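You operate a simulated robot arm through the tools that you are given. There is no shell and no other tool. Be economical: measure what you need, move in short steps, check, and stop when the job is done.

Carry out the task below with a simulated robot arm. There is one attempt and no reset: what you move stays moved.

JOB
Put two of the small packs from the middle of the long table on the clear sheet. Put one of the tape reels from the middle of the long table on the cream slip. Take the pink round plate on the middle of the long table and put it away on the top board of the low grey shelf. Take the grey cone on the middle of the long table and put it away on the clear end of the sewing table. Put one of the pegs from the tool tray on the top of the short chest. Pull the bottom parts drawer open. The order is free. Set down upright: grey cone.

The check looks at the end state, three seconds after you hand in, the way a careful person would. Anything else that was tipped, shoved, dropped, spilled or broken makes it a failure. Flat cloth is picked up by pressing the open fingertips on it (5 to 10 N) and closing them slowly along it; thin cloth reads only 2 to 8 mm in the jaws.

ROBOT AND FRAMES
A 7-joint arm with a fingered hand on a trunk, on a base that drives. Base frame: it is fixed to the floor where the robot stands at the start and does not move with it; the origin is under the middle of the robot, x ahead of it, y to its left, z up; the surface under the hand at the start is at about z = 0.88. Readings come in m, rad, newtons and seconds.
With the tool pointing down near the work surface it reaches from about 0.32 to 0.72 m from the robot's upright axis, wherever it stands. Its first joint turns from -2.897 to 2.897 rad. Places, roughly: bottom parts drawer [-0.8, 2.4, 0.5]; clear end of the sewing table [-0.9, 2.1, 0.8]; clear sheet (24x18x1 cm) [0.7, -0.7, 0.9]; grey cone [1.25, -0.25, 1]; peg (2x2x11 cm) [1.7, -0.4, 0.7]; pink round plate [1.5, 0.25, 1]; slip [0.75, -0.25, 1]; small pack [0.5, -0.5, 1]; tape reel [0.75, -0.25, 1]; top board of the low grey shelf [1.2, 6, 0.9]; top of the short chest [-1.2, -4.2, 0.4]. Payload 4 kg.
The TCP is the grasp point between the finger pads, 0.026 m short of the fingertips. In the tool frame z runs along the fingers and y along their closing line. Largest opening 0.148 m; the body of the gripper starts 0.073 m behind the TCP. The gripper is a hand of 3 fingers: y runs from the thumb to the fingers, the wrist lies at [0, 0, -0.239] in the tool frame, and closing takes about 1.5 s.
Orientation is that of the tool frame in the base frame, as [roll, pitch, yaw] about the fixed x, y, z axes, in that order (R = Rz(yaw) Ry(pitch) Rx(roll)). With the fingers straight down and closing along the base's y, the tool's x points along the base's -x, its y along +y and its z along -z.

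CONTROLS
- The arm moves only by the tool servo_tool. Its argument "deltas" is a list of rows, each an object (a shift or turn left out is 0, a gripper value left out holds the last) with "fingers": the closure, from 0 (fully open) to 1 (shut); "delta_pos": the shift along the tool's x, y, z in m, a list of three; "delta_rot": the turn, a rotation vector about the tool's x, y, z in rad, a list of three. In form: [{"fingers": fingers, "delta_pos": [dx, dy, dz], "delta_rot": [rx, ry, rz]}, ...]. A call has 1 to 12 rows; each row shifts and turns the commanded pose from where the row before left it, along the tool's axes as they then stand. Each row takes 0.2 s and may step no farther than 0.05 m and 0.15 rad from the row before; otherwise, or with a gripper value out of range, the whole call is refused. A pose out of reach is approached as far as the arm can. The call stops where the force on the tool passes 40 N (or 10 N more than at its start, if that is more) or the arm is blocked; 0.2 s more then pass. The fingers move at their own pace (about 0.072 m/s each) and stop on an object; they squeeze with about 32 N. The grip force told is the motor's: it shows also when the fingers shut on nothing. Time passes only in rows, and 0.2 s behind the last, so rows that do not move let the fingers close. It gives the time, the measured TCP pose, the force on the tool (base axes), the opening and the grip force at its end, in the units of the frame above (readings bear some noise), with the torque about the TCP (base axes, N m) and any sound that the robot's microphone picked up.
- Cameras (640 x 400 px; columns grow to the right, rows downward): "scene" is now at [0.0117, 0.1081, 1.5596]; the picture's right is [-0.53, -0.85, 0.00], its down [-0.60, 0.37, -0.71] and it looks along [0.61, -0.38, -0.70] (base axes); focal length 263 px, centre (320, 200). "wrist" rides on the gripper at [0.068, -0.039, -0.09] in the tool frame; the picture's right is [0.50, 0.87, 0.00], its down [-0.66, 0.38, -0.65] and it looks along [-0.57, 0.33, 0.76] (tool axes); focal length 222 px, centre (320, 200). There is no depth. A picture from a camera that has moved, and an enlarged one, comes with that camera's place and axes in the base frame and with its lens.
- capture(camera): a new picture of that camera. It takes no simulated time.
- move_column(by): slides the trunk up (or, below 0, down) by that many m; the arm and the scene camera ride with it, the base frame stays. It gives what a move gives, with no picture.
- roll_base(legs): drives the robot by 1 to 6 legs, each [ahead, left, turn to the left] in m, m and rad, along the robot's own axes; the way and the turn of a leg run together, so that a leg with both is an arc; at most 1.5 m and 3.142 rad a leg. The arm and the cameras ride along, it lands a little off, and it stops where it bumps. It gives what a move gives.
- preshape(shape): the hand has 3 fingers and takes this shape, open, in about a second: jaw (thumb against the fingers, like two jaws); tri (thumb and two fingers); tip (a fingertip pinch); poke (one finger out to press); point (the index stretched); flat (the hand flat); cup (the hand cupped); fist (a fist). The gripper value then closes the fingers along that shape, each until it touches; the sizes above hold for jaw. It gives what a move gives, with no picture.
- head_to(pan, tilt): turns the head with the scene camera to pan (to the left, within 2.705 rad either way) and tilt (down, from -0.506 to 1.204), counted from straight ahead of the robot. It gives what a move gives.
- close_up(camera, box): a new picture of the part [left, top, right, bottom] of that camera's present view, enlarged. It takes no simulated time.
- close_job(): hands the job in; it is judged then, once.

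Go step by step. Nothing tells you exact positions but the pictures and the camera data: compare them with the known pose of the tool, close in by small moves and look again before you grip or let go. The budget is 196 turns and 162 pictures, counting those below and the enlarged ones. Unless the task says otherwise, let go and move clear before handing in.

The tools are called by a JSON object that holds its "method" and its "body". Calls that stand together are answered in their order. servo_tool: Moves the arm, as the interface text tells. Its arguments: {"type":"object","properties":{"deltas":{"type":"array","items":{"type":"object","properties":{"fingers":{"type":"number"},"delta_pos":{"type":"array","items":{"type":"number"}},"delta_rot":{"type":"array","items":{"type":"number"}}}}}},"required":["deltas"]} The other tools are called the same way: move_column (by) slides the trunk up or down; preshape (shape) gives the hand a shape; roll_base (legs) drives the base; head_to (pan, tilt) turns the head that bears the scene camera; capture (camera) takes a picture; close_up (camera, box) takes an enlarged picture of a part of a camera's view; close_job () hands the job in.

At the start:

```text
time: 0.0
ee_pos: [0.3747, -0.1239, 1.2208]
orientation: [3.141, 0.0, -3.141]
wrist_force: [0.7, 0.0, -0.6]
wrist_torque: [-0.03, -0.03, 0.01]
grip_width: 0.1483
gripper_force: 0.1
shape: jaw
trunk travel left (down, up): [-0.525, 0.065]
robot x, y, heading: [0.0003, -0.0016, 0.002]
head pan, tilt: [-0.555, 0.777]
```

scene: 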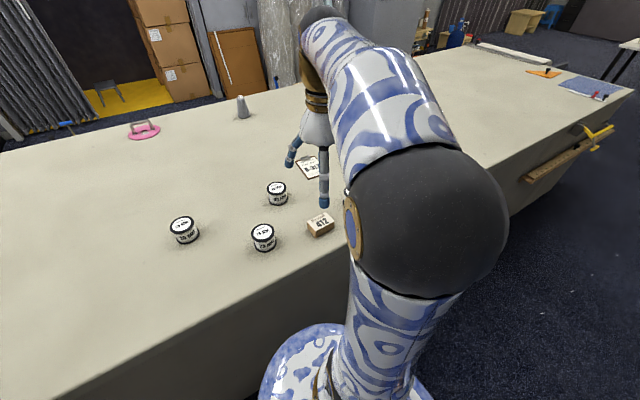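
wrist: 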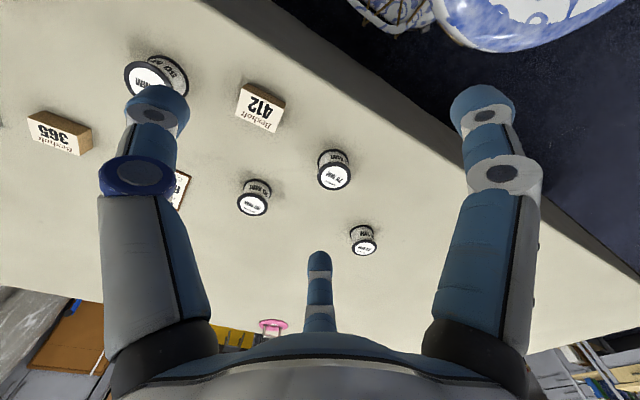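

I see the long table with reels, packs, the pink plate and the grey cone. I'll look around with the head first to map the workspace.

{"method": "head_to", "body": {"pan": -0.9, "tilt": 0.7}}

{"method": "capture", "body": {"camera": "scene"}}

{"method": "head_to", "body": {"pan": 0.1, "tilt": 0.6}}

{"method": "capture", "body": {"camera": "scene"}}

{"method": "head_to", "body": {"pan": 1.5, "tilt": 0.3}}

{"method": "capture", "body": {"camera": "scene"}}

{"method": "head_to", "body": {"pan": 2.6, "tilt": 0.3}}

{"method": "capture", "body": {"camera": "scene"}}

{"method": "head_to", "body": {"pan": -2.0, "tilt": 0.3}}

{"method": "capture", "body": {"camera": "scene"}}

```text
time: 0.8
ee_pos: [0.3748, -0.1241, 1.2216]
orientation: [3.141, 0.0, 3.141]
wrist_force: [-0.5, 0.4, -0.1]
wrist_torque: [0.02, 0.01, 0.01]
grip_width: 0.1477
gripper_force: 0.0
shape: jaw
trunk travel left (down, up): [-0.525, 0.065]
robot x, y, heading: [0.002, -0.0021, -0.001]
head pan, tilt: [-0.901, 0.7]
```

```text
159 pictures are left
camera scene: at [-0.0049, 0.0847, 1.5661], right [-0.78, -0.62, 0.0], down [-0.4, 0.5, -0.76], along [0.48, -0.6, -0.64], focal length 263 px, centre (320, 200)
```

scene: 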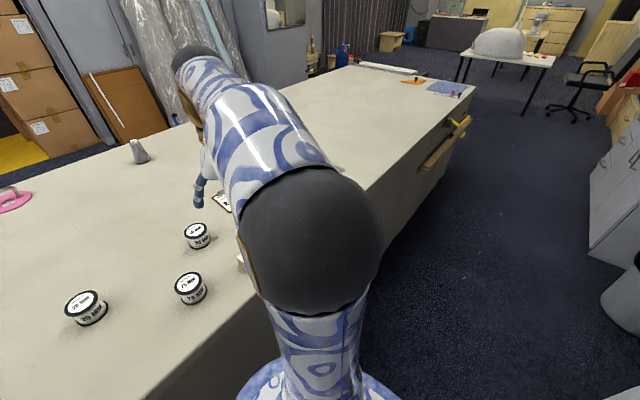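

```text
time: 2.1
ee_pos: [0.374, -0.1242, 1.2217]
orientation: [-3.141, 0.001, 3.141]
wrist_force: [-0.7, -0.4, 1.2]
wrist_torque: [0.05, 0.02, -0.04]
grip_width: 0.1475
gripper_force: 0.0
shape: jaw
trunk travel left (down, up): [-0.525, 0.065]
robot x, y, heading: [0.0001, -0.0027, 0.003]
head pan, tilt: [0.099, 0.6]
```

```text
158 pictures are left
camera scene: at [0.0303, 0.1599, 1.5747], right [0.1, -1.0, 0.0], down [-0.56, -0.06, -0.83], along [0.82, 0.08, -0.56], focal length 263 px, centre (320, 200)
```

scene: 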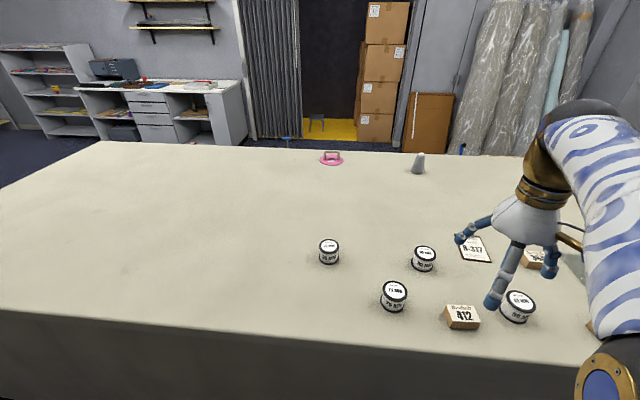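

```text
time: 3.6
ee_pos: [0.3748, -0.125, 1.2218]
orientation: [-3.139, 0.001, -3.14]
wrist_force: [-0.5, 0.0, 0.0]
wrist_torque: [0.0, -0.02, 0.0]
grip_width: 0.148
gripper_force: 0.0
shape: jaw
trunk travel left (down, up): [-0.525, 0.065]
robot x, y, heading: [0.0009, -0.0024, 0.001]
head pan, tilt: [1.499, 0.3]
```

```text
157 pictures are left
camera scene: at [-0.051, 0.2443, 1.6022], right [1.0, -0.07, 0.0], down [-0.02, -0.3, -0.96], along [0.07, 0.95, -0.3], focal length 263 px, centre (320, 200)
```

scene: 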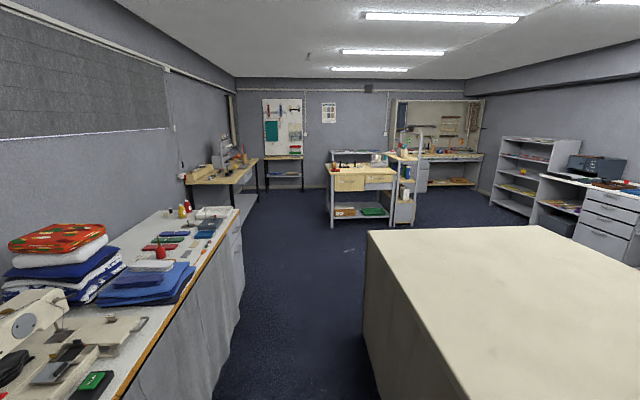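

```text
time: 5.0
ee_pos: [0.3743, -0.1244, 1.2211]
orientation: [3.141, 0.001, 3.141]
wrist_force: [0.4, 0.9, -0.5]
wrist_torque: [-0.03, 0.02, -0.01]
grip_width: 0.1477
gripper_force: 0.0
shape: jaw
trunk travel left (down, up): [-0.525, 0.065]
robot x, y, heading: [-0.0004, 0.0021, 0.003]
head pan, tilt: [2.601, 0.3]
```

```text
156 pictures are left
camera scene: at [-0.1377, 0.1993, 1.6022], right [0.52, 0.86, 0.0], down [0.25, -0.15, -0.96], along [-0.82, 0.49, -0.3], focal length 263 px, centre (320, 200)
```

scene: 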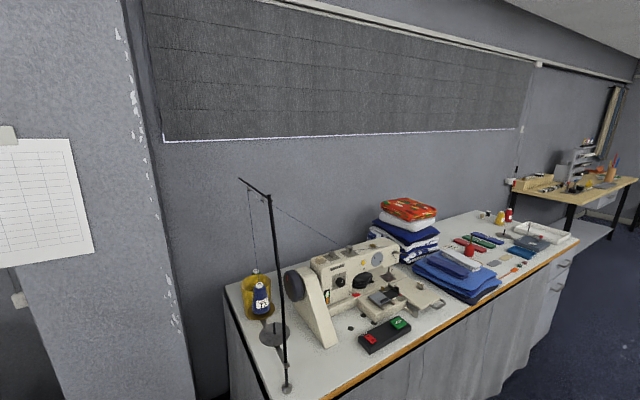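

```text
time: 8.6
ee_pos: [0.3736, -0.1237, 1.2216]
orientation: [-3.141, 0.0, -3.141]
wrist_force: [-0.2, 0.4, 0.4]
wrist_torque: [-0.02, -0.03, -0.02]
grip_width: 0.1479
gripper_force: 0.1
shape: jaw
trunk travel left (down, up): [-0.525, 0.065]
robot x, y, heading: [-0.0015, -0.0019, 0.004]
head pan, tilt: [-2.0, 0.3]
```

```text
155 pictures are left
camera scene: at [-0.0965, 0.0663, 1.6022], right [-0.91, 0.42, 0.0], down [0.12, 0.27, -0.96], along [-0.4, -0.87, -0.3], focal length 263 px, centre (320, 200)
```

scene: 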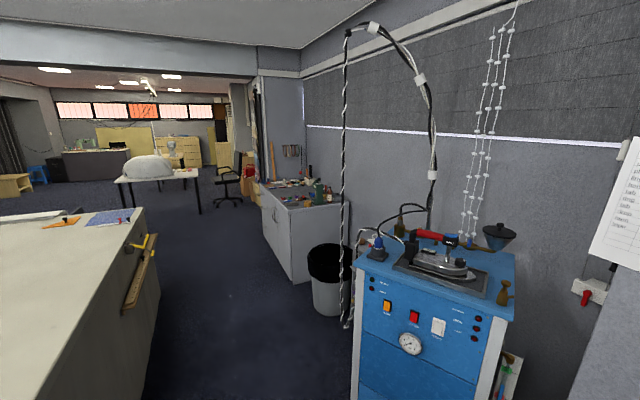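

The map is getting clearer: the sewing table is behind to the left, and a chest is probably behind to the right. I'll move the arm left so that the head can see the sheet, slip and packs.

{"method": "servo_tool", "body": {"deltas": [{"delta_pos": [0, 0.05, 0]}, {"delta_pos": [0, 0.05, 0]}, {"delta_pos": [0, 0.05, 0]}, {"delta_pos": [0, 0.05, 0]}, {"delta_pos": [0, 0.05, 0]}, {"delta_pos": [0, 0.05, 0]}, {"delta_pos": [0, 0.05, 0]}, {"delta_pos": [0, 0.05, 0]}, {"delta_pos": [0, 0.05, 0]}]}}

{"method": "head_to", "body": {"pan": -0.75, "tilt": 0.75}}

{"method": "capture", "body": {"camera": "scene"}}

```text
time: 10.6
ee_pos: [0.3738, 0.3268, 1.2169]
orientation: [3.142, 0.001, -3.141]
wrist_force: [0.2, -0.2, 0.1]
wrist_torque: [-0.02, -0.01, 0.0]
grip_width: 0.1478
gripper_force: 0.1
shape: jaw
trunk travel left (down, up): [-0.525, 0.065]
robot x, y, heading: [0.0055, 0.0012, -0.0]
head pan, tilt: [-2.0, 0.3]
```

```text
time: 12.1
ee_pos: [0.3727, 0.3257, 1.217]
orientation: [-3.141, -0.001, -3.141]
wrist_force: [0.5, -1.2, 0.3]
wrist_torque: [0.0, -0.02, -0.02]
grip_width: 0.1479
gripper_force: 0.1
shape: jaw
trunk travel left (down, up): [-0.525, 0.065]
robot x, y, heading: [-0.0021, -0.0004, 0.002]
head pan, tilt: [-0.75, 0.75]
```

```text
154 pictures are left
camera scene: at [0.0029, 0.0948, 1.5618], right [-0.68, -0.73, 0.0], down [-0.5, 0.47, -0.73], along [0.53, -0.5, -0.68], focal length 263 px, centre (320, 200)
```

scene: 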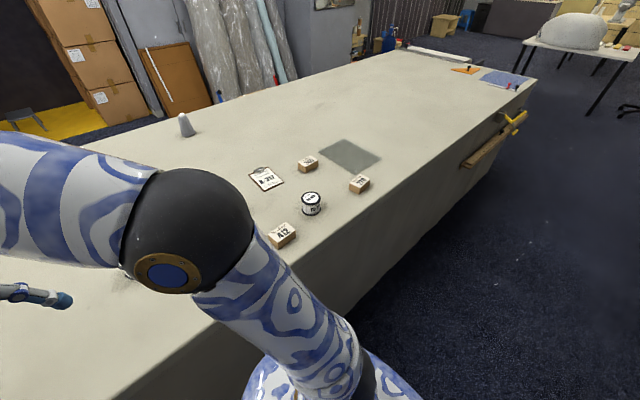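

The sheet lies at about x 0.54–0.77, y -0.80…-0.63. Packs are near (0.71,-0.50), (0.47,-0.56) and (0.48,-0.19), and the slip is near (0.78,-0.33). I'll check how close the base may stand to the table.

{"method": "head_to", "body": {"pan": -0.3, "tilt": 1.2}}

{"method": "capture", "body": {"camera": "scene"}}

{"method": "capture", "body": {"camera": "wrist"}}

```text
time: 13.0
ee_pos: [0.3738, 0.3263, 1.2187]
orientation: [3.141, 0.0, -3.141]
wrist_force: [0.6, 0.9, -0.4]
wrist_torque: [0.02, -0.03, 0.0]
grip_width: 0.1481
gripper_force: 0.0
shape: jaw
trunk travel left (down, up): [-0.525, 0.065]
robot x, y, heading: [-0.0038, -0.0011, -0.0]
head pan, tilt: [-0.3, 1.201]
```

```text
153 pictures are left
camera scene: at [-0.0042, 0.1348, 1.5301], right [-0.3, -0.95, 0.0], down [-0.89, 0.28, -0.36], along [0.35, -0.11, -0.93], focal length 263 px, centre (320, 200)
```

scene: 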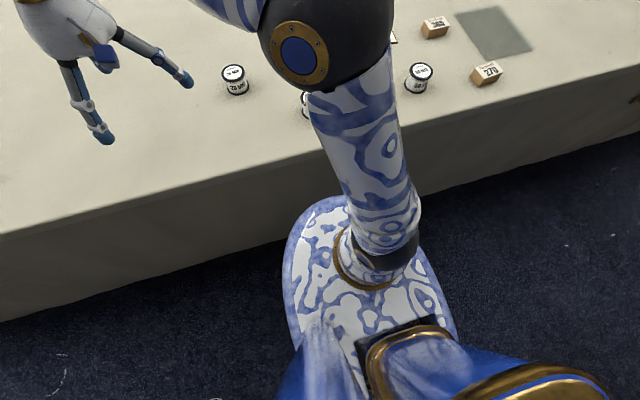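

```text
152 pictures are left
camera wrist: at [0.306, 0.2865, 1.3083], right [-0.5, 0.87, 0.0], down [0.66, 0.38, 0.65], along [0.57, 0.33, -0.76], focal length 222 px, centre (320, 200)
```

wrist: 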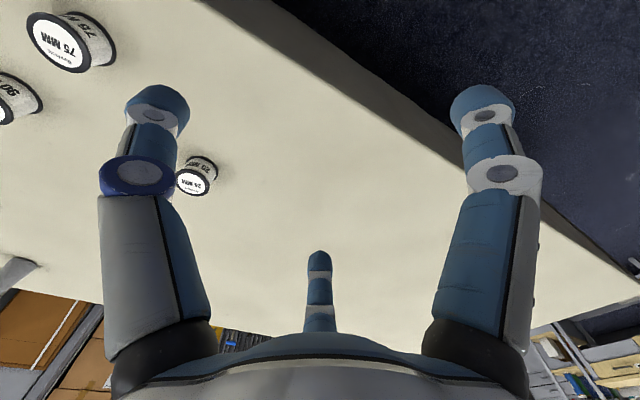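

The deck sits almost against the table, and the arm axis is offset to the robot's right. I'll stand sideways, facing +y with my right side to the table, so the arm is nearer to everything.

{"method": "roll_base", "body": {"legs": [[-0.12, 0, 0], [0, -0.5, 0], [0, 0, 1.571]]}}

{"method": "head_to", "body": {"pan": -1.2, "tilt": 1.0}}

{"method": "capture", "body": {"camera": "scene"}}

```text
time: 20.6
ee_pos: [-0.4507, -0.1353, 1.2179]
orientation: [-3.141, 0.001, -1.559]
wrist_force: [-1.0, 0.1, 0.4]
wrist_torque: [0.03, -0.03, -0.02]
grip_width: 0.148
gripper_force: 0.1
shape: jaw
trunk travel left (down, up): [-0.525, 0.065]
robot x, y, heading: [-0.119, -0.5024, 1.58]
head pan, tilt: [-0.3, 1.201]
```

```text
time: 21.8
ee_pos: [-0.4515, -0.1353, 1.2178]
orientation: [3.141, 0.0, -1.557]
wrist_force: [0.9, 0.0, -0.1]
wrist_torque: [0.0, -0.02, -0.03]
grip_width: 0.1477
gripper_force: 0.1
shape: jaw
trunk travel left (down, up): [-0.525, 0.065]
robot x, y, heading: [-0.1184, -0.5049, 1.585]
head pan, tilt: [-1.201, 1.0]
```

```text
151 pictures are left
camera scene: at [-0.2042, -0.5403, 1.5427], right [0.37, -0.93, 0.0], down [-0.78, -0.31, -0.54], along [0.5, 0.2, -0.84], focal length 263 px, centre (320, 200)
```

scene: 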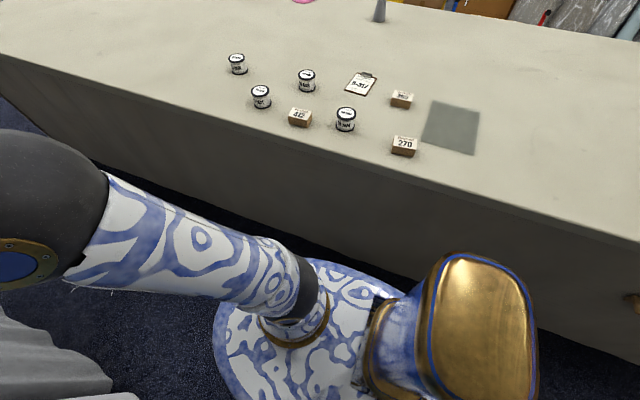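

I now have a good overview. I'll move right toward the table.

{"method": "roll_base", "body": {"legs": [[0, -0.15, 0]]}}

{"method": "capture", "body": {"camera": "scene"}}

```text
time: 23.2
ee_pos: [-0.2973, -0.1328, 1.2185]
orientation: [3.141, 0.0, -1.558]
wrist_force: [0.1, 0.2, -0.2]
wrist_torque: [0.0, -0.02, -0.04]
grip_width: 0.1477
gripper_force: 0.0
shape: jaw
trunk travel left (down, up): [-0.525, 0.065]
robot x, y, heading: [0.0319, -0.5004, 1.578]
head pan, tilt: [-1.201, 1.0]
```

```text
150 pictures are left
camera scene: at [-0.0501, -0.5385, 1.5427], right [0.37, -0.93, 0.0], down [-0.78, -0.31, -0.54], along [0.5, 0.2, -0.84], focal length 263 px, centre (320, 200)
```

scene: 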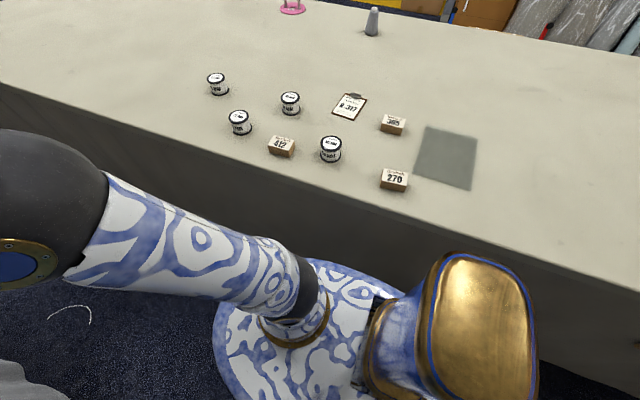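

I've estimated the positions: pack 412 near (0.486,-0.19), 270 near (0.484,-0.57), 365 near (0.73,-0.51) and the slip near (0.78,-0.33). I'll zoom in to check orientations.

{"method": "close_up", "body": {"camera": "scene", "box": [190, 60, 430, 210]}}

{"method": "servo_tool", "body": {"deltas": [{"delta_pos": [0, -0.05, 0]}, {"delta_pos": [0, -0.05, 0]}, {"delta_pos": [0, -0.05, 0]}, {"delta_pos": [0, -0.05, 0]}, {"delta_pos": [0, -0.05, 0]}, {"delta_pos": [0, -0.05, 0]}, {"delta_pos": [0, -0.05, 0]}, {"delta_pos": [0, -0.05, 0]}, {"delta_pos": [0, -0.05, 0]}, {"delta_pos": [0, -0.05, 0]}, {"delta_pos": [0, -0.05, 0]}, {"delta_pos": [0, -0.05, 0]}]}}

{"method": "servo_tool", "body": {"deltas": [{"delta_pos": [0.0, -0.05, 0]}, {"delta_pos": [0.0, -0.05, 0]}, {"delta_pos": [0.0, -0.05, 0]}, {"delta_pos": [0.05, 0.0, 0]}, {"delta_pos": [0, 0, 0]}]}}

{"method": "capture", "body": {"camera": "scene"}}

{"method": "capture", "body": {"camera": "wrist"}}

```text
2.67 times, centred on (310, 135) of scene
camera zoom: at [-0.0501, -0.5385, 1.5427], right [0.37, -0.93, 0.0], down [-0.78, -0.31, -0.54], along [0.5, 0.2, -0.84], focal length 701 px, centre (347, 373)
```

zoom: 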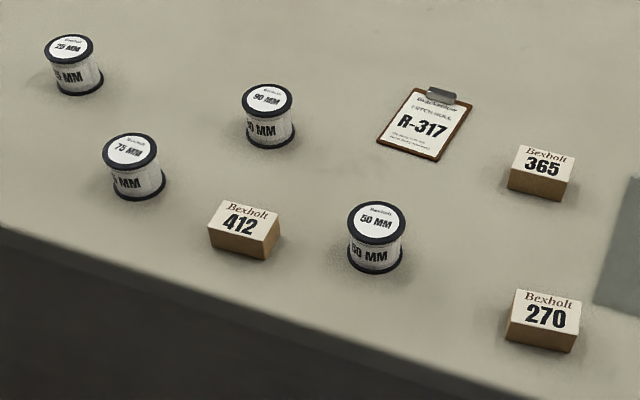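

```text
time: 25.8
ee_pos: [0.3063, -0.1284, 1.2198]
orientation: [-3.14, -0.002, -1.558]
wrist_force: [-0.2, -0.2, -0.4]
wrist_torque: [0.0, 0.03, -0.03]
grip_width: 0.1479
gripper_force: 0.1
shape: jaw
trunk travel left (down, up): [-0.525, 0.065]
robot x, y, heading: [0.0331, -0.5023, 1.584]
head pan, tilt: [-1.201, 1.0]
```

```text
time: 27.0
ee_pos: [0.4531, -0.1746, 1.2197]
orientation: [-3.14, 0.0, -1.559]
wrist_force: [-0.4, 0.1, -0.9]
wrist_torque: [0.0, 0.0, 0.01]
grip_width: 0.1479
gripper_force: 0.1
shape: jaw
trunk travel left (down, up): [-0.525, 0.065]
robot x, y, heading: [0.0324, -0.5019, 1.582]
head pan, tilt: [-1.201, 1.0]
```

```text
148 pictures are left
camera scene: at [-0.0507, -0.5386, 1.5426], right [0.37, -0.93, 0.0], down [-0.78, -0.31, -0.54], along [0.5, 0.2, -0.84], focal length 263 px, centre (320, 200)
```

scene: 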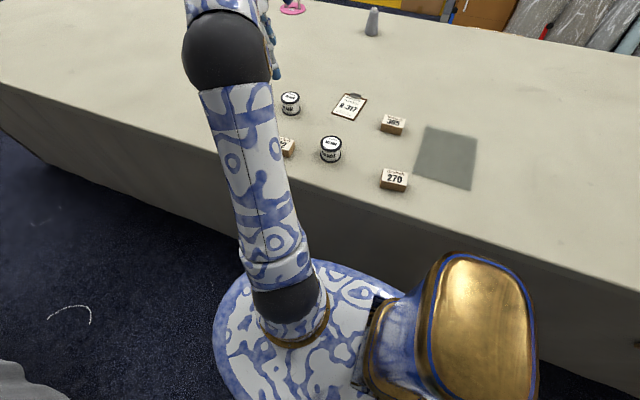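

```text
147 pictures are left
camera wrist: at [0.4933, -0.242, 1.3102], right [-0.86, -0.51, 0.0], down [-0.39, 0.65, 0.65], along [-0.33, 0.56, -0.76], focal length 222 px, centre (320, 200)
```

wrist: 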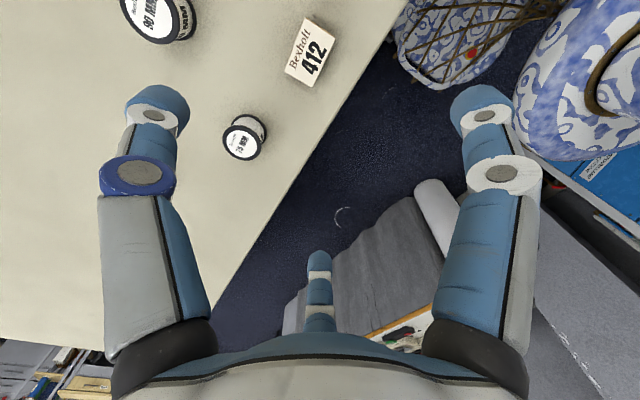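

The pack is about 8 cm long along y and 4.5 cm wide along x. I'll move above it, align, and descend partway.

{"method": "servo_tool", "body": {"deltas": [{"delta_pos": [0.013, -0.036, 0], "delta_rot": [0, 0, -0.1]}, {"delta_pos": [0, 0, 0.05]}, {"delta_pos": [0, 0, 0.05]}, {"delta_pos": [0, 0, 0.05]}, {"delta_pos": [0, 0, 0.05]}, {"delta_pos": [0, 0, 0.03]}]}}

{"method": "capture", "body": {"camera": "wrist"}}

{"method": "capture", "body": {"camera": "scene"}}

```text
time: 28.4
ee_pos: [0.4884, -0.1875, 0.9858]
orientation: [-3.141, 0.002, -1.459]
wrist_force: [0.5, 0.4, -0.5]
wrist_torque: [0.02, -0.03, -0.03]
grip_width: 0.1479
gripper_force: 0.0
shape: jaw
trunk travel left (down, up): [-0.525, 0.065]
robot x, y, heading: [0.032, -0.5049, 1.586]
head pan, tilt: [-1.201, 1.0]
```

```text
146 pictures are left
camera wrist: at [0.5351, -0.2499, 1.0771], right [-0.81, -0.59, 0.0], down [-0.45, 0.61, 0.65], along [-0.39, 0.53, -0.76], focal length 222 px, centre (320, 200)
```

wrist: 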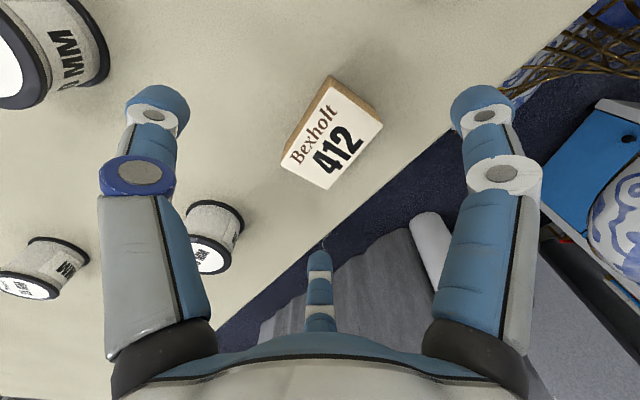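

```text
145 pictures are left
camera scene: at [-0.0503, -0.5384, 1.5427], right [0.37, -0.93, 0.0], down [-0.78, -0.31, -0.54], along [0.5, 0.2, -0.84], focal length 263 px, centre (320, 200)
```

scene: 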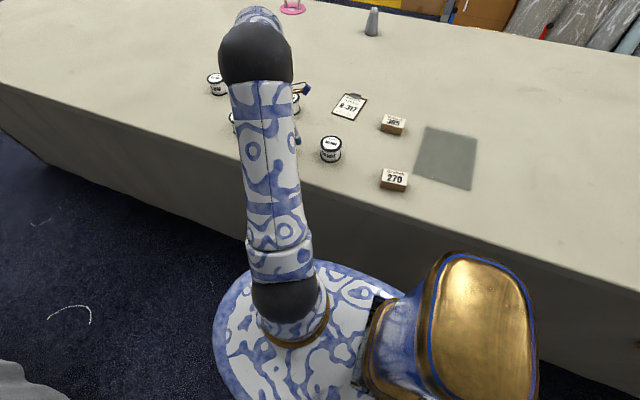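

The pack centre reads about (0.480,-0.188). I'll make a small correction, descend, and close.

{"method": "servo_tool", "body": {"deltas": [{"delta_pos": [0, 0.008, 0.03], "delta_rot": [0, 0, 0.05]}, {"delta_pos": [0, 0, 0.03]}, {"delta_pos": [0, 0, 0.013]}]}}

{"method": "servo_tool", "body": {"deltas": [{"fingers": 1}, {}, {}, {}, {}, {}, {}, {}]}}

{"method": "capture", "body": {"camera": "wrist"}}

```text
time: 29.2
ee_pos: [0.4806, -0.1876, 0.9147]
orientation: [-3.141, -0.001, -1.509]
wrist_force: [0.0, 1.1, 0.2]
wrist_torque: [0.04, 0.01, -0.01]
grip_width: 0.1478
gripper_force: 0.1
shape: jaw
trunk travel left (down, up): [-0.525, 0.065]
robot x, y, heading: [0.029, -0.502, 1.584]
head pan, tilt: [-1.201, 1.0]
```

```text
time: 31.0
ee_pos: [0.4813, -0.1877, 0.9145]
orientation: [-3.141, -0.002, -1.508]
wrist_force: [-0.1, 0.3, -0.3]
wrist_torque: [0.02, -0.01, 0.0]
grip_width: 0.0599
gripper_force: 31.9
shape: jaw
trunk travel left (down, up): [-0.525, 0.065]
robot x, y, heading: [0.0333, -0.5056, 1.584]
head pan, tilt: [-1.201, 1.0]
```

```text
144 pictures are left
camera wrist: at [0.5246, -0.2526, 1.0047], right [-0.83, -0.55, 0.0], down [-0.42, 0.63, 0.65], along [-0.36, 0.54, -0.76], focal length 222 px, centre (320, 200)
```

wrist: 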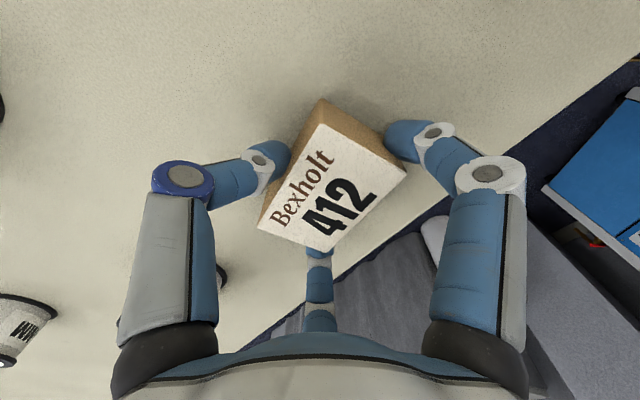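

It is gripped at 0.06 m. I'll lift it and carry it over the far part of the sheet.

{"method": "servo_tool", "body": {"deltas": [{"delta_pos": [0, 0, -0.05]}, {"delta_pos": [0, 0, -0.05]}, {"delta_pos": [0, 0, -0.04]}]}}

{"method": "servo_tool", "body": {"deltas": [{"delta_pos": [0.045, -0.0159, 0]}, {"delta_pos": [0.045, -0.0159, 0]}, {"delta_pos": [0.045, -0.0159, 0]}, {"delta_pos": [0.045, -0.0159, 0]}, {"delta_pos": [0.045, -0.0159, 0]}, {"delta_pos": [0.045, -0.0159, 0]}, {"delta_pos": [0.045, -0.0159, 0]}, {"delta_pos": [0.045, -0.0159, 0]}, {"delta_pos": [0.045, -0.0159, 0]}, {"delta_pos": [0.045, -0.0159, 0]}, {"delta_pos": [0.045, -0.0159, 0]}, {"delta_pos": [0.045, -0.0159, 0]}]}}

{"method": "capture", "body": {"camera": "wrist"}}

{"method": "capture", "body": {"camera": "scene"}}

```text
time: 31.8
ee_pos: [0.4811, -0.1866, 1.0558]
orientation: [3.141, 0.003, -1.51]
wrist_force: [-0.2, -0.3, -1.5]
wrist_torque: [0.0, 0.04, -0.01]
grip_width: 0.0598
gripper_force: 32.3
shape: jaw
trunk travel left (down, up): [-0.525, 0.065]
robot x, y, heading: [0.032, -0.505, 1.585]
head pan, tilt: [-1.201, 1.0]
```

```text
time: 34.4
ee_pos: [0.6243, -0.5818, 1.0299]
orientation: [-3.14, 0.001, -1.51]
wrist_force: [-0.1, 0.2, -0.8]
wrist_torque: [-0.02, -0.02, 0.01]
grip_width: 0.0591
gripper_force: 31.8
shape: jaw
out of reach, approached as far as the arm can: row 9, 10, 11, 12
trunk travel left (down, up): [-0.525, 0.065]
robot x, y, heading: [0.0331, -0.5021, 1.582]
head pan, tilt: [-1.201, 1.0]
```

```text
143 pictures are left
camera wrist: at [0.667, -0.6462, 1.1219], right [-0.83, -0.55, 0.0], down [-0.42, 0.63, 0.65], along [-0.36, 0.55, -0.76], focal length 222 px, centre (320, 200)
```

wrist: 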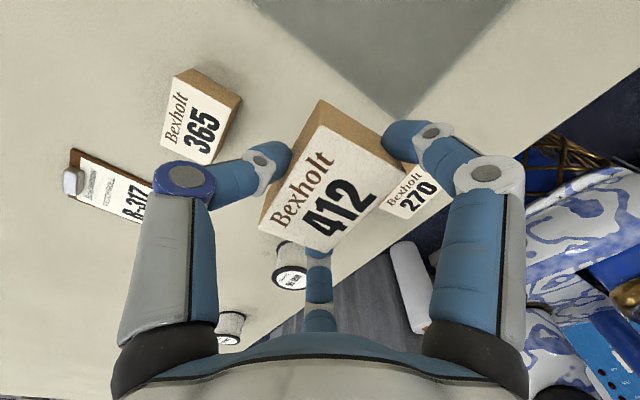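

```text
142 pictures are left
camera scene: at [-0.0505, -0.5388, 1.5427], right [0.37, -0.93, 0.0], down [-0.78, -0.31, -0.54], along [0.5, 0.2, -0.84], focal length 263 px, centre (320, 200)
```

scene: 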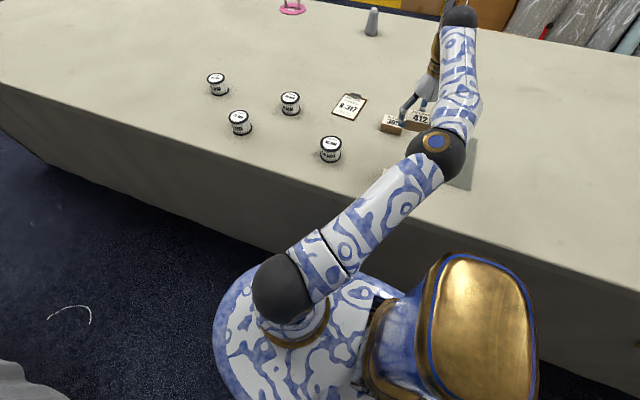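

The arm reached only (0.62,-0.58), so I'll back the base 0.2 m along -y to bring the sheet within comfortable reach.

{"method": "roll_base", "body": {"legs": [[-0.22, 0, 0]]}}

{"method": "servo_tool", "body": {"deltas": [{"delta_pos": [0, 0, 0]}, {"delta_pos": [0, -0.02, 0]}]}}

{"method": "capture", "body": {"camera": "scene"}}

```text
time: 36.1
ee_pos: [0.6266, -0.8045, 1.0314]
orientation: [3.14, 0.0, -1.51]
wrist_force: [0.3, -0.6, -1.4]
wrist_torque: [-0.03, 0.02, -0.02]
grip_width: 0.0587
gripper_force: 32.4
shape: jaw
trunk travel left (down, up): [-0.525, 0.065]
robot x, y, heading: [0.0343, -0.7221, 1.583]
head pan, tilt: [-1.201, 1.0]
```

```text
time: 36.7
ee_pos: [0.6268, -0.8029, 1.0318]
orientation: [-3.14, 0.002, -1.507]
wrist_force: [-0.1, 0.7, -1.2]
wrist_torque: [0.02, -0.01, 0.0]
grip_width: 0.0592
gripper_force: 31.7
shape: jaw
out of reach, approached as far as the arm can: row 2
trunk travel left (down, up): [-0.525, 0.065]
robot x, y, heading: [0.0386, -0.7241, 1.582]
head pan, tilt: [-1.201, 1.0]
```

```text
141 pictures are left
camera scene: at [-0.0477, -0.7606, 1.5427], right [0.37, -0.93, 0.0], down [-0.78, -0.31, -0.54], along [0.5, 0.2, -0.84], focal length 263 px, centre (320, 200)
```

scene: 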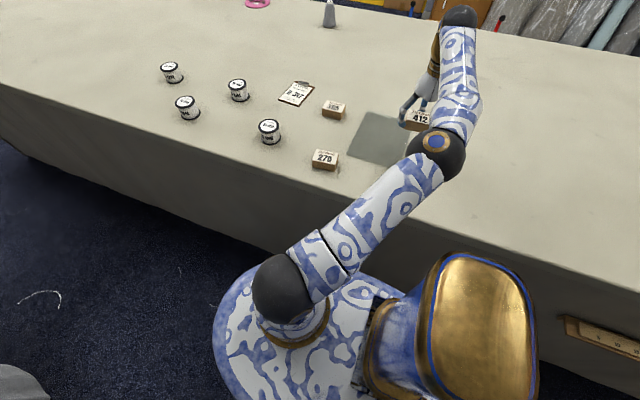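

The axis is now better placed. I'll move toward (0.69,-0.715).

{"method": "servo_tool", "body": {"deltas": [{"delta_pos": [-0.042, 0.02, 0]}, {"delta_pos": [-0.042, -0.03, 0]}, {"delta_pos": [0, -0.04, 0]}, {}]}}

{"method": "capture", "body": {"camera": "wrist"}}

```text
refused: row 2 steps farther than a row can; nothing moved
```

```text
140 pictures are left
camera wrist: at [0.6698, -0.8679, 1.1219], right [-0.83, -0.55, 0.0], down [-0.42, 0.63, 0.65], along [-0.36, 0.55, -0.76], focal length 222 px, centre (320, 200)
```

wrist: 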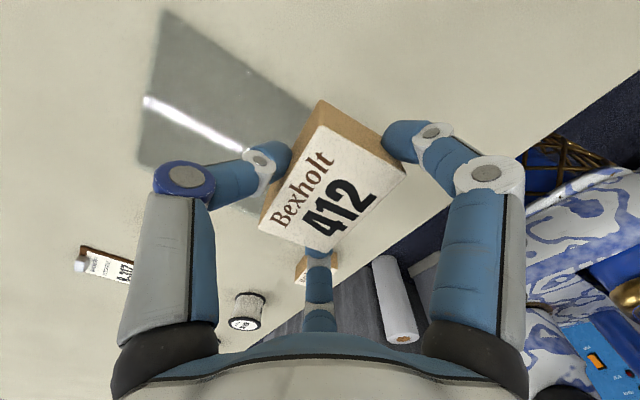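

That step was too long, so I'll split it into smaller rows.

{"method": "servo_tool", "body": {"deltas": [{"delta_pos": [-0.042, 0.0, 0]}, {"delta_pos": [-0.042, -0.02, 0]}, {"delta_pos": [0, -0.03, 0]}, {}]}}

{"method": "capture", "body": {"camera": "wrist"}}

```text
time: 37.7
ee_pos: [0.6602, -0.7159, 1.032]
orientation: [-3.141, 0.001, -1.509]
wrist_force: [-0.3, -0.5, -1.3]
wrist_torque: [-0.03, -0.01, -0.04]
grip_width: 0.0586
gripper_force: 32.3
shape: jaw
out of reach, approached as far as the arm can: row 3
trunk travel left (down, up): [-0.525, 0.065]
robot x, y, heading: [0.039, -0.7249, 1.582]
head pan, tilt: [-1.201, 1.0]
```

```text
139 pictures are left
camera wrist: at [0.7045, -0.7813, 1.123], right [-0.83, -0.55, 0.0], down [-0.42, 0.63, 0.65], along [-0.36, 0.55, -0.76], focal length 222 px, centre (320, 200)
```

wrist: 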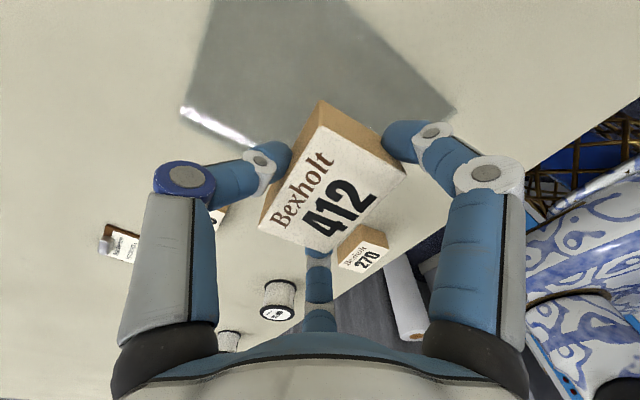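

Reach is limited because the hand is high above the shoulder, so I'll raise the trunk, which lifts the shoulder, and work low.

{"method": "move_column", "body": {"by": 0.06}}

{"method": "servo_tool", "body": {"deltas": [{"delta_pos": [0, 0, 0.05]}, {"delta_pos": [0, 0, 0.04]}, {"delta_pos": [0, -0.04, 0.01]}, {}]}}

{"method": "capture", "body": {"camera": "wrist"}}

{"method": "capture", "body": {"camera": "scene"}}

```text
time: 38.7
ee_pos: [0.6609, -0.7169, 1.0919]
orientation: [3.141, 0.001, -1.51]
wrist_force: [-0.8, -0.2, -1.3]
wrist_torque: [-0.01, 0.01, 0.02]
grip_width: 0.0583
gripper_force: 32.0
shape: jaw
trunk travel left (down, up): [-0.585, 0.005]
robot x, y, heading: [0.0339, -0.7254, 1.586]
head pan, tilt: [-1.201, 1.0]
```

```text
time: 39.7
ee_pos: [0.681, -0.7169, 0.9959]
orientation: [3.141, 0.0, -1.511]
wrist_force: [0.4, 0.8, -1.5]
wrist_torque: [0.02, 0.0, 0.03]
grip_width: 0.0582
gripper_force: 31.6
shape: jaw
out of reach, approached as far as the arm can: row 3
trunk travel left (down, up): [-0.585, 0.005]
robot x, y, heading: [0.0344, -0.7254, 1.584]
head pan, tilt: [-1.201, 1.0]
```

```text
138 pictures are left
camera wrist: at [0.7237, -0.781, 1.0865], right [-0.83, -0.55, 0.0], down [-0.42, 0.63, 0.65], along [-0.36, 0.55, -0.76], focal length 222 px, centre (320, 200)
```

wrist: 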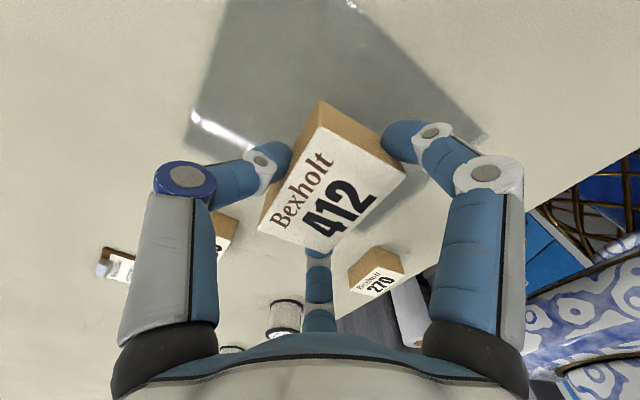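

```text
137 pictures are left
camera scene: at [-0.047, -0.7602, 1.6027], right [0.37, -0.93, 0.0], down [-0.78, -0.31, -0.54], along [0.5, 0.2, -0.84], focal length 263 px, centre (320, 200)
```

scene: 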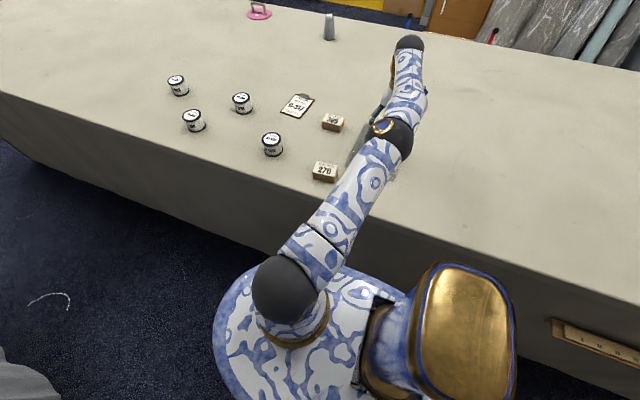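

The pack is over the sheet, with about x 0.68 as its centre. I'll lower it there.

{"method": "servo_tool", "body": {"deltas": [{"delta_pos": [0, 0, 0.04]}, {"delta_pos": [0, -0.01, 0.02]}, {"delta_pos": [0, 0, 0.005]}, {}]}}

{"method": "capture", "body": {"camera": "wrist"}}

```text
time: 40.7
ee_pos: [0.6897, -0.714, 0.9322]
orientation: [-3.141, 0.0, -1.511]
wrist_force: [0.0, 1.1, -1.0]
wrist_torque: [-0.01, 0.03, 0.0]
grip_width: 0.0582
gripper_force: 32.0
shape: jaw
out of reach, approached as far as the arm can: row 2
trunk travel left (down, up): [-0.585, 0.005]
robot x, y, heading: [0.0347, -0.727, 1.583]
head pan, tilt: [-1.201, 1.0]
```

```text
136 pictures are left
camera wrist: at [0.7324, -0.7782, 1.0228], right [-0.83, -0.55, 0.0], down [-0.42, 0.63, 0.65], along [-0.36, 0.55, -0.76], focal length 222 px, centre (320, 200)
```

wrist: 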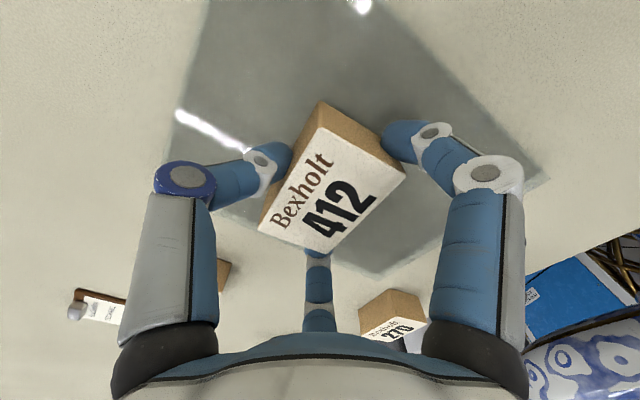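

Well centred on the far part of the sheet. I'll lower gently until it touches.

{"method": "servo_tool", "body": {"deltas": [{"delta_pos": [0, 0, 0.004]}, {"delta_pos": [0, 0, 0.004]}, {"delta_pos": [0, 0, 0.003]}, {}]}}

```text
time: 41.7
ee_pos: [0.6895, -0.7132, 0.923]
orientation: [-3.135, 0.001, -1.511]
wrist_force: [2.0, 0.2, 11.3]
wrist_torque: [0.07, 0.11, 0.0]
grip_width: 0.0584
gripper_force: 32.3
shape: jaw
trunk travel left (down, up): [-0.585, 0.005]
robot x, y, heading: [0.0377, -0.7268, 1.585]
head pan, tilt: [-1.201, 1.0]
```

It touches the sheet. I'll release partly, rise, and look.

{"method": "servo_tool", "body": {"deltas": [{"delta_pos": [0, 0, -0.002]}, {"fingers": 0.35}, {}, {}, {}, {"delta_pos": [0, 0, -0.03]}, {"delta_pos": [0, 0, -0.04]}]}}

{"method": "capture", "body": {"camera": "wrist"}}

```text
time: 43.3
ee_pos: [0.6801, -0.7354, 0.9876]
orientation: [-3.137, 0.0, -1.51]
wrist_force: [0.2, 0.3, 0.3]
wrist_torque: [0.03, 0.01, 0.0]
grip_width: 0.0957
gripper_force: 0.0
shape: jaw
out of reach, approached as far as the arm can: row 7
trunk travel left (down, up): [-0.585, 0.005]
robot x, y, heading: [0.0361, -0.7232, 1.584]
head pan, tilt: [-1.201, 1.0]
```

```text
135 pictures are left
camera wrist: at [0.7222, -0.8006, 1.0782], right [-0.83, -0.55, 0.0], down [-0.42, 0.63, 0.65], along [-0.36, 0.55, -0.76], focal length 222 px, centre (320, 200)
```

wrist: 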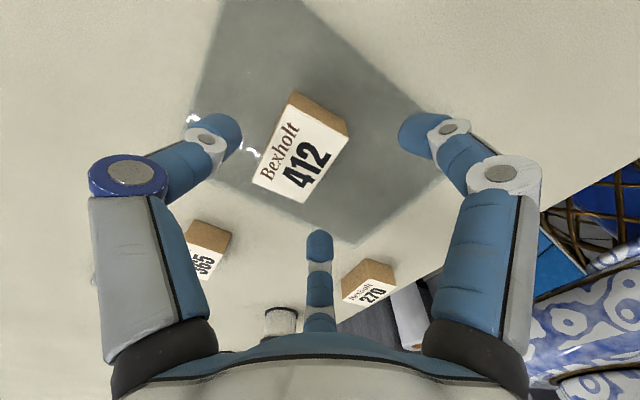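

Pack 412 lies well on the sheet. Next is pack 270 near (0.484,-0.569).

{"method": "servo_tool", "body": {"deltas": [{"delta_pos": [-0.03, 0.035, -0.01], "fingers": 0}, {"delta_pos": [-0.03, 0.035, -0.01]}, {"delta_pos": [-0.03, 0.035, 0]}, {"delta_pos": [-0.03, 0.035, 0]}, {"delta_pos": [-0.03, 0.026, 0]}, {"delta_pos": [-0.028, 0.02, 0]}, {}]}}

{"method": "capture", "body": {"camera": "wrist"}}

```text
time: 44.9
ee_pos: [0.485, -0.5678, 1.0066]
orientation: [3.14, 0.0, -1.51]
wrist_force: [0.7, 0.0, 0.1]
wrist_torque: [0.01, 0.02, 0.01]
grip_width: 0.148
gripper_force: 0.1
shape: jaw
trunk travel left (down, up): [-0.585, 0.005]
robot x, y, heading: [0.0343, -0.7278, 1.58]
head pan, tilt: [-1.201, 1.0]
```

```text
134 pictures are left
camera wrist: at [0.5278, -0.6328, 1.0976], right [-0.83, -0.55, 0.0], down [-0.42, 0.63, 0.65], along [-0.36, 0.55, -0.76], focal length 222 px, centre (320, 200)
```

wrist: 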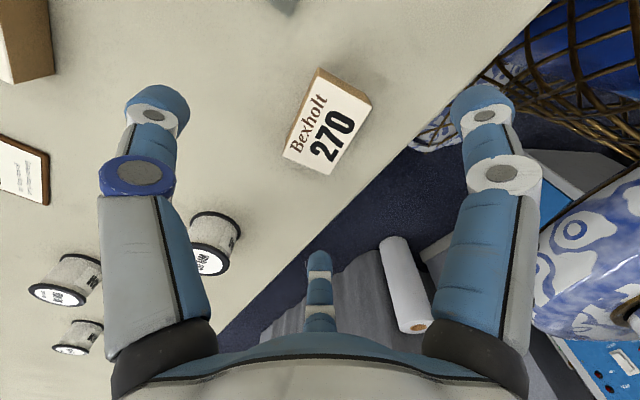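

Aligned with pack 270. I'll descend and grip.

{"method": "servo_tool", "body": {"deltas": [{"delta_pos": [0.003, 0.004, 0.04]}, {"delta_pos": [0, 0, 0.04]}, {"delta_pos": [0, 0, 0.012]}, {"fingers": 1}, {}, {}, {}, {}, {}, {}, {}]}}

{"method": "capture", "body": {"camera": "wrist"}}

```text
time: 47.3
ee_pos: [0.4808, -0.5716, 0.9151]
orientation: [3.141, 0.0, -1.511]
wrist_force: [0.3, -0.6, 0.3]
wrist_torque: [0.0, -0.04, 0.01]
grip_width: 0.0506
gripper_force: 32.6
shape: jaw
trunk travel left (down, up): [-0.585, 0.005]
robot x, y, heading: [0.0337, -0.7261, 1.584]
head pan, tilt: [-1.201, 1.0]
```

```text
133 pictures are left
camera wrist: at [0.5236, -0.6359, 1.0059], right [-0.83, -0.55, 0.0], down [-0.42, 0.63, 0.65], along [-0.36, 0.55, -0.76], focal length 222 px, centre (320, 200)
```

wrist: 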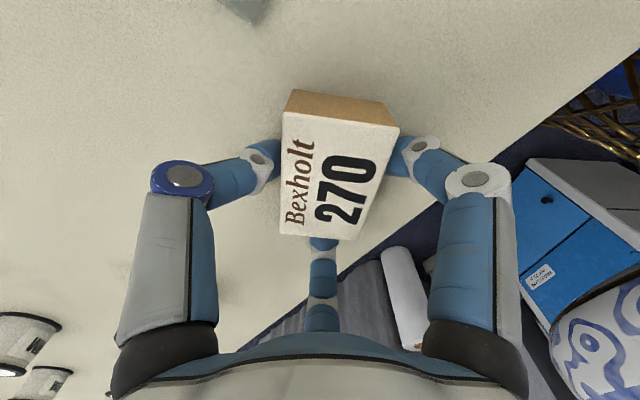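

The pack turned about 20° in the grip. I'll lift, counter-rotate by 0.36 rad and carry it to the near part of the sheet.

{"method": "servo_tool", "body": {"deltas": [{"delta_pos": [0, 0, -0.04]}, {"delta_pos": [0, 0, -0.04]}, {"delta_pos": [0.05, 0, 0]}, {"delta_pos": [0.05, 0, 0]}, {"delta_pos": [0.047, 0, 0]}, {"delta_pos": [0, -0.045, 0]}, {"delta_pos": [0, -0.043, 0]}, {"delta_rot": [0, 0, 0.12]}, {"delta_rot": [0, 0, 0.12]}, {"delta_rot": [0, 0, 0.12]}, {}]}}

{"method": "capture", "body": {"camera": "wrist"}}

```text
time: 49.7
ee_pos: [0.5764, -0.7113, 0.9947]
orientation: [-3.141, 0.0, -1.87]
wrist_force: [-0.2, -0.2, -1.2]
wrist_torque: [-0.02, 0.01, -0.01]
grip_width: 0.0502
gripper_force: 32.4
shape: jaw
trunk travel left (down, up): [-0.585, 0.005]
robot x, y, heading: [0.0391, -0.7242, 1.58]
head pan, tilt: [-1.201, 1.0]
```

```text
132 pictures are left
camera wrist: at [0.5936, -0.7882, 1.0859], right [-0.98, -0.22, 0.0], down [-0.17, 0.74, 0.65], along [-0.14, 0.64, -0.76], focal length 222 px, centre (320, 200)
```

wrist: 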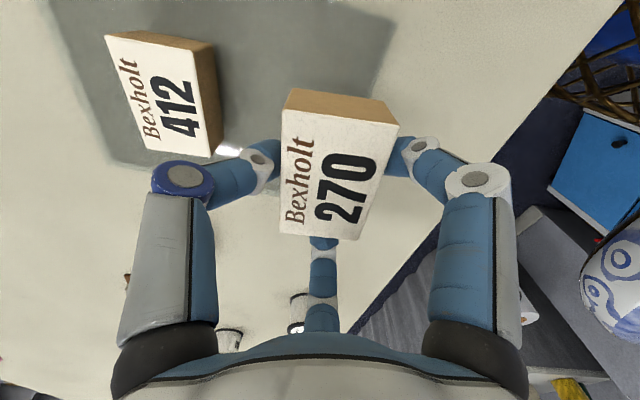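

I'll shift about 1 cm and lower onto the sheet.

{"method": "servo_tool", "body": {"deltas": [{"delta_pos": [-0.014, -0.004, 0.03]}, {"delta_pos": [0, 0, 0.03]}, {"delta_pos": [0, 0, 0.005]}, {"delta_pos": [0, 0, 0.003]}, {"delta_pos": [0, 0, 0.003]}, {}]}}

{"method": "capture", "body": {"camera": "wrist"}}

```text
time: 51.1
ee_pos: [0.5848, -0.7002, 0.9237]
orientation: [-3.14, 0.001, -1.87]
wrist_force: [0.3, 1.7, 5.7]
wrist_torque: [-0.13, -0.16, 0.02]
grip_width: 0.0504
gripper_force: 31.6
shape: jaw
trunk travel left (down, up): [-0.585, 0.005]
robot x, y, heading: [0.0366, -0.7237, 1.587]
head pan, tilt: [-1.201, 1.0]
```

```text
131 pictures are left
camera wrist: at [0.6022, -0.7756, 1.015], right [-0.97, -0.22, 0.0], down [-0.17, 0.74, 0.65], along [-0.14, 0.64, -0.76], focal length 222 px, centre (320, 200)
```

wrist: 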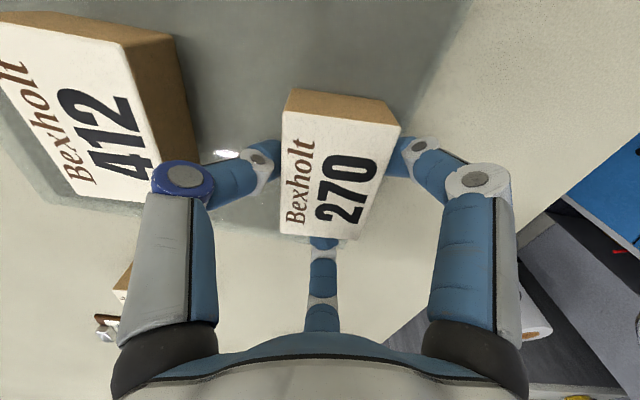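

Contact made. I'll open only slightly, rise, and check.

{"method": "servo_tool", "body": {"deltas": [{"delta_pos": [0, 0, -0.001], "fingers": 0.52}, {}, {}, {"delta_pos": [0, 0, -0.03]}, {"delta_pos": [0, 0, -0.04]}, {"delta_pos": [0, 0, -0.03], "fingers": 0}]}}

{"method": "capture", "body": {"camera": "wrist"}}

{"method": "capture", "body": {"camera": "scene"}}

```text
time: 52.5
ee_pos: [0.5848, -0.7011, 1.0241]
orientation: [-3.141, 0.001, -1.868]
wrist_force: [0.1, -0.4, -0.5]
wrist_torque: [0.03, 0.0, 0.05]
grip_width: 0.1261
gripper_force: 0.2
shape: jaw
trunk travel left (down, up): [-0.585, 0.005]
robot x, y, heading: [0.0345, -0.7254, 1.58]
head pan, tilt: [-1.201, 1.0]
```

```text
130 pictures are left
camera wrist: at [0.6015, -0.7771, 1.1146], right [-0.97, -0.22, 0.0], down [-0.17, 0.74, 0.65], along [-0.15, 0.64, -0.76], focal length 222 px, centre (320, 200)
```

wrist: 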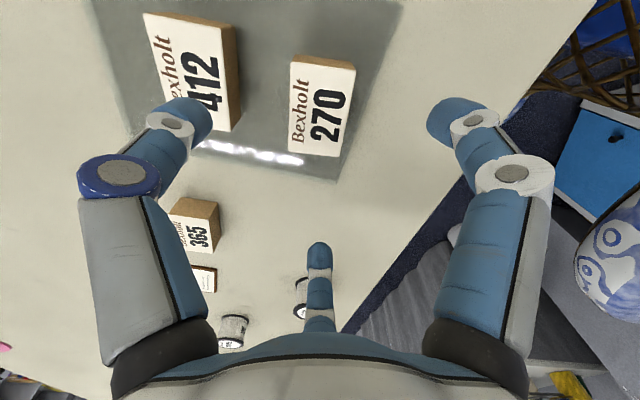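

```text
129 pictures are left
camera scene: at [-0.048, -0.7605, 1.6027], right [0.37, -0.93, 0.0], down [-0.78, -0.31, -0.54], along [0.5, 0.2, -0.84], focal length 263 px, centre (320, 200)
```

scene: 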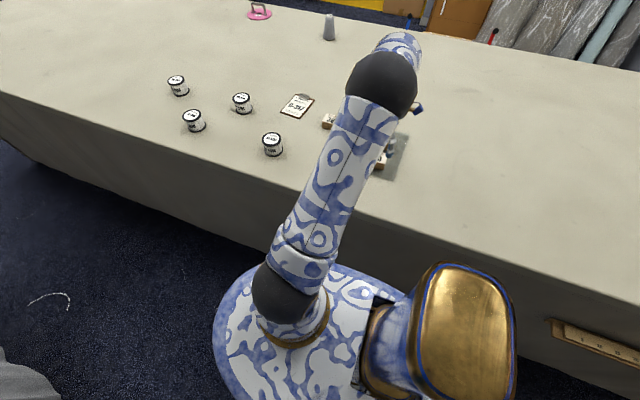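

Both packs sit fully on the sheet. For the slip I need to get closer to the table, so I'll check the deck clearance looking straight down.

{"method": "head_to", "body": {"pan": -1.57, "tilt": 1.2}}

{"method": "capture", "body": {"camera": "scene"}}

```text
time: 53.3
ee_pos: [0.5838, -0.7023, 1.0235]
orientation: [3.141, 0.0, -1.869]
wrist_force: [-0.6, -0.3, -1.1]
wrist_torque: [0.02, -0.03, -0.01]
grip_width: 0.1477
gripper_force: 0.1
shape: jaw
trunk travel left (down, up): [-0.585, 0.005]
robot x, y, heading: [0.035, -0.7255, 1.588]
head pan, tilt: [-1.571, 1.201]
```

```text
128 pictures are left
camera scene: at [-0.0565, -0.7857, 1.5901], right [0.01, -1.0, 0.0], down [-0.93, -0.01, -0.36], along [0.36, 0.0, -0.93], focal length 263 px, centre (320, 200)
```

scene: 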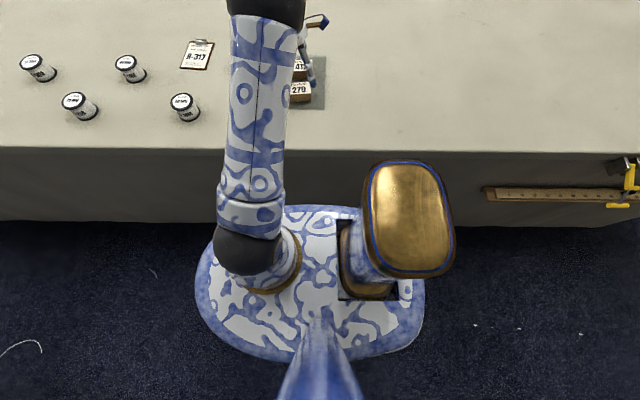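

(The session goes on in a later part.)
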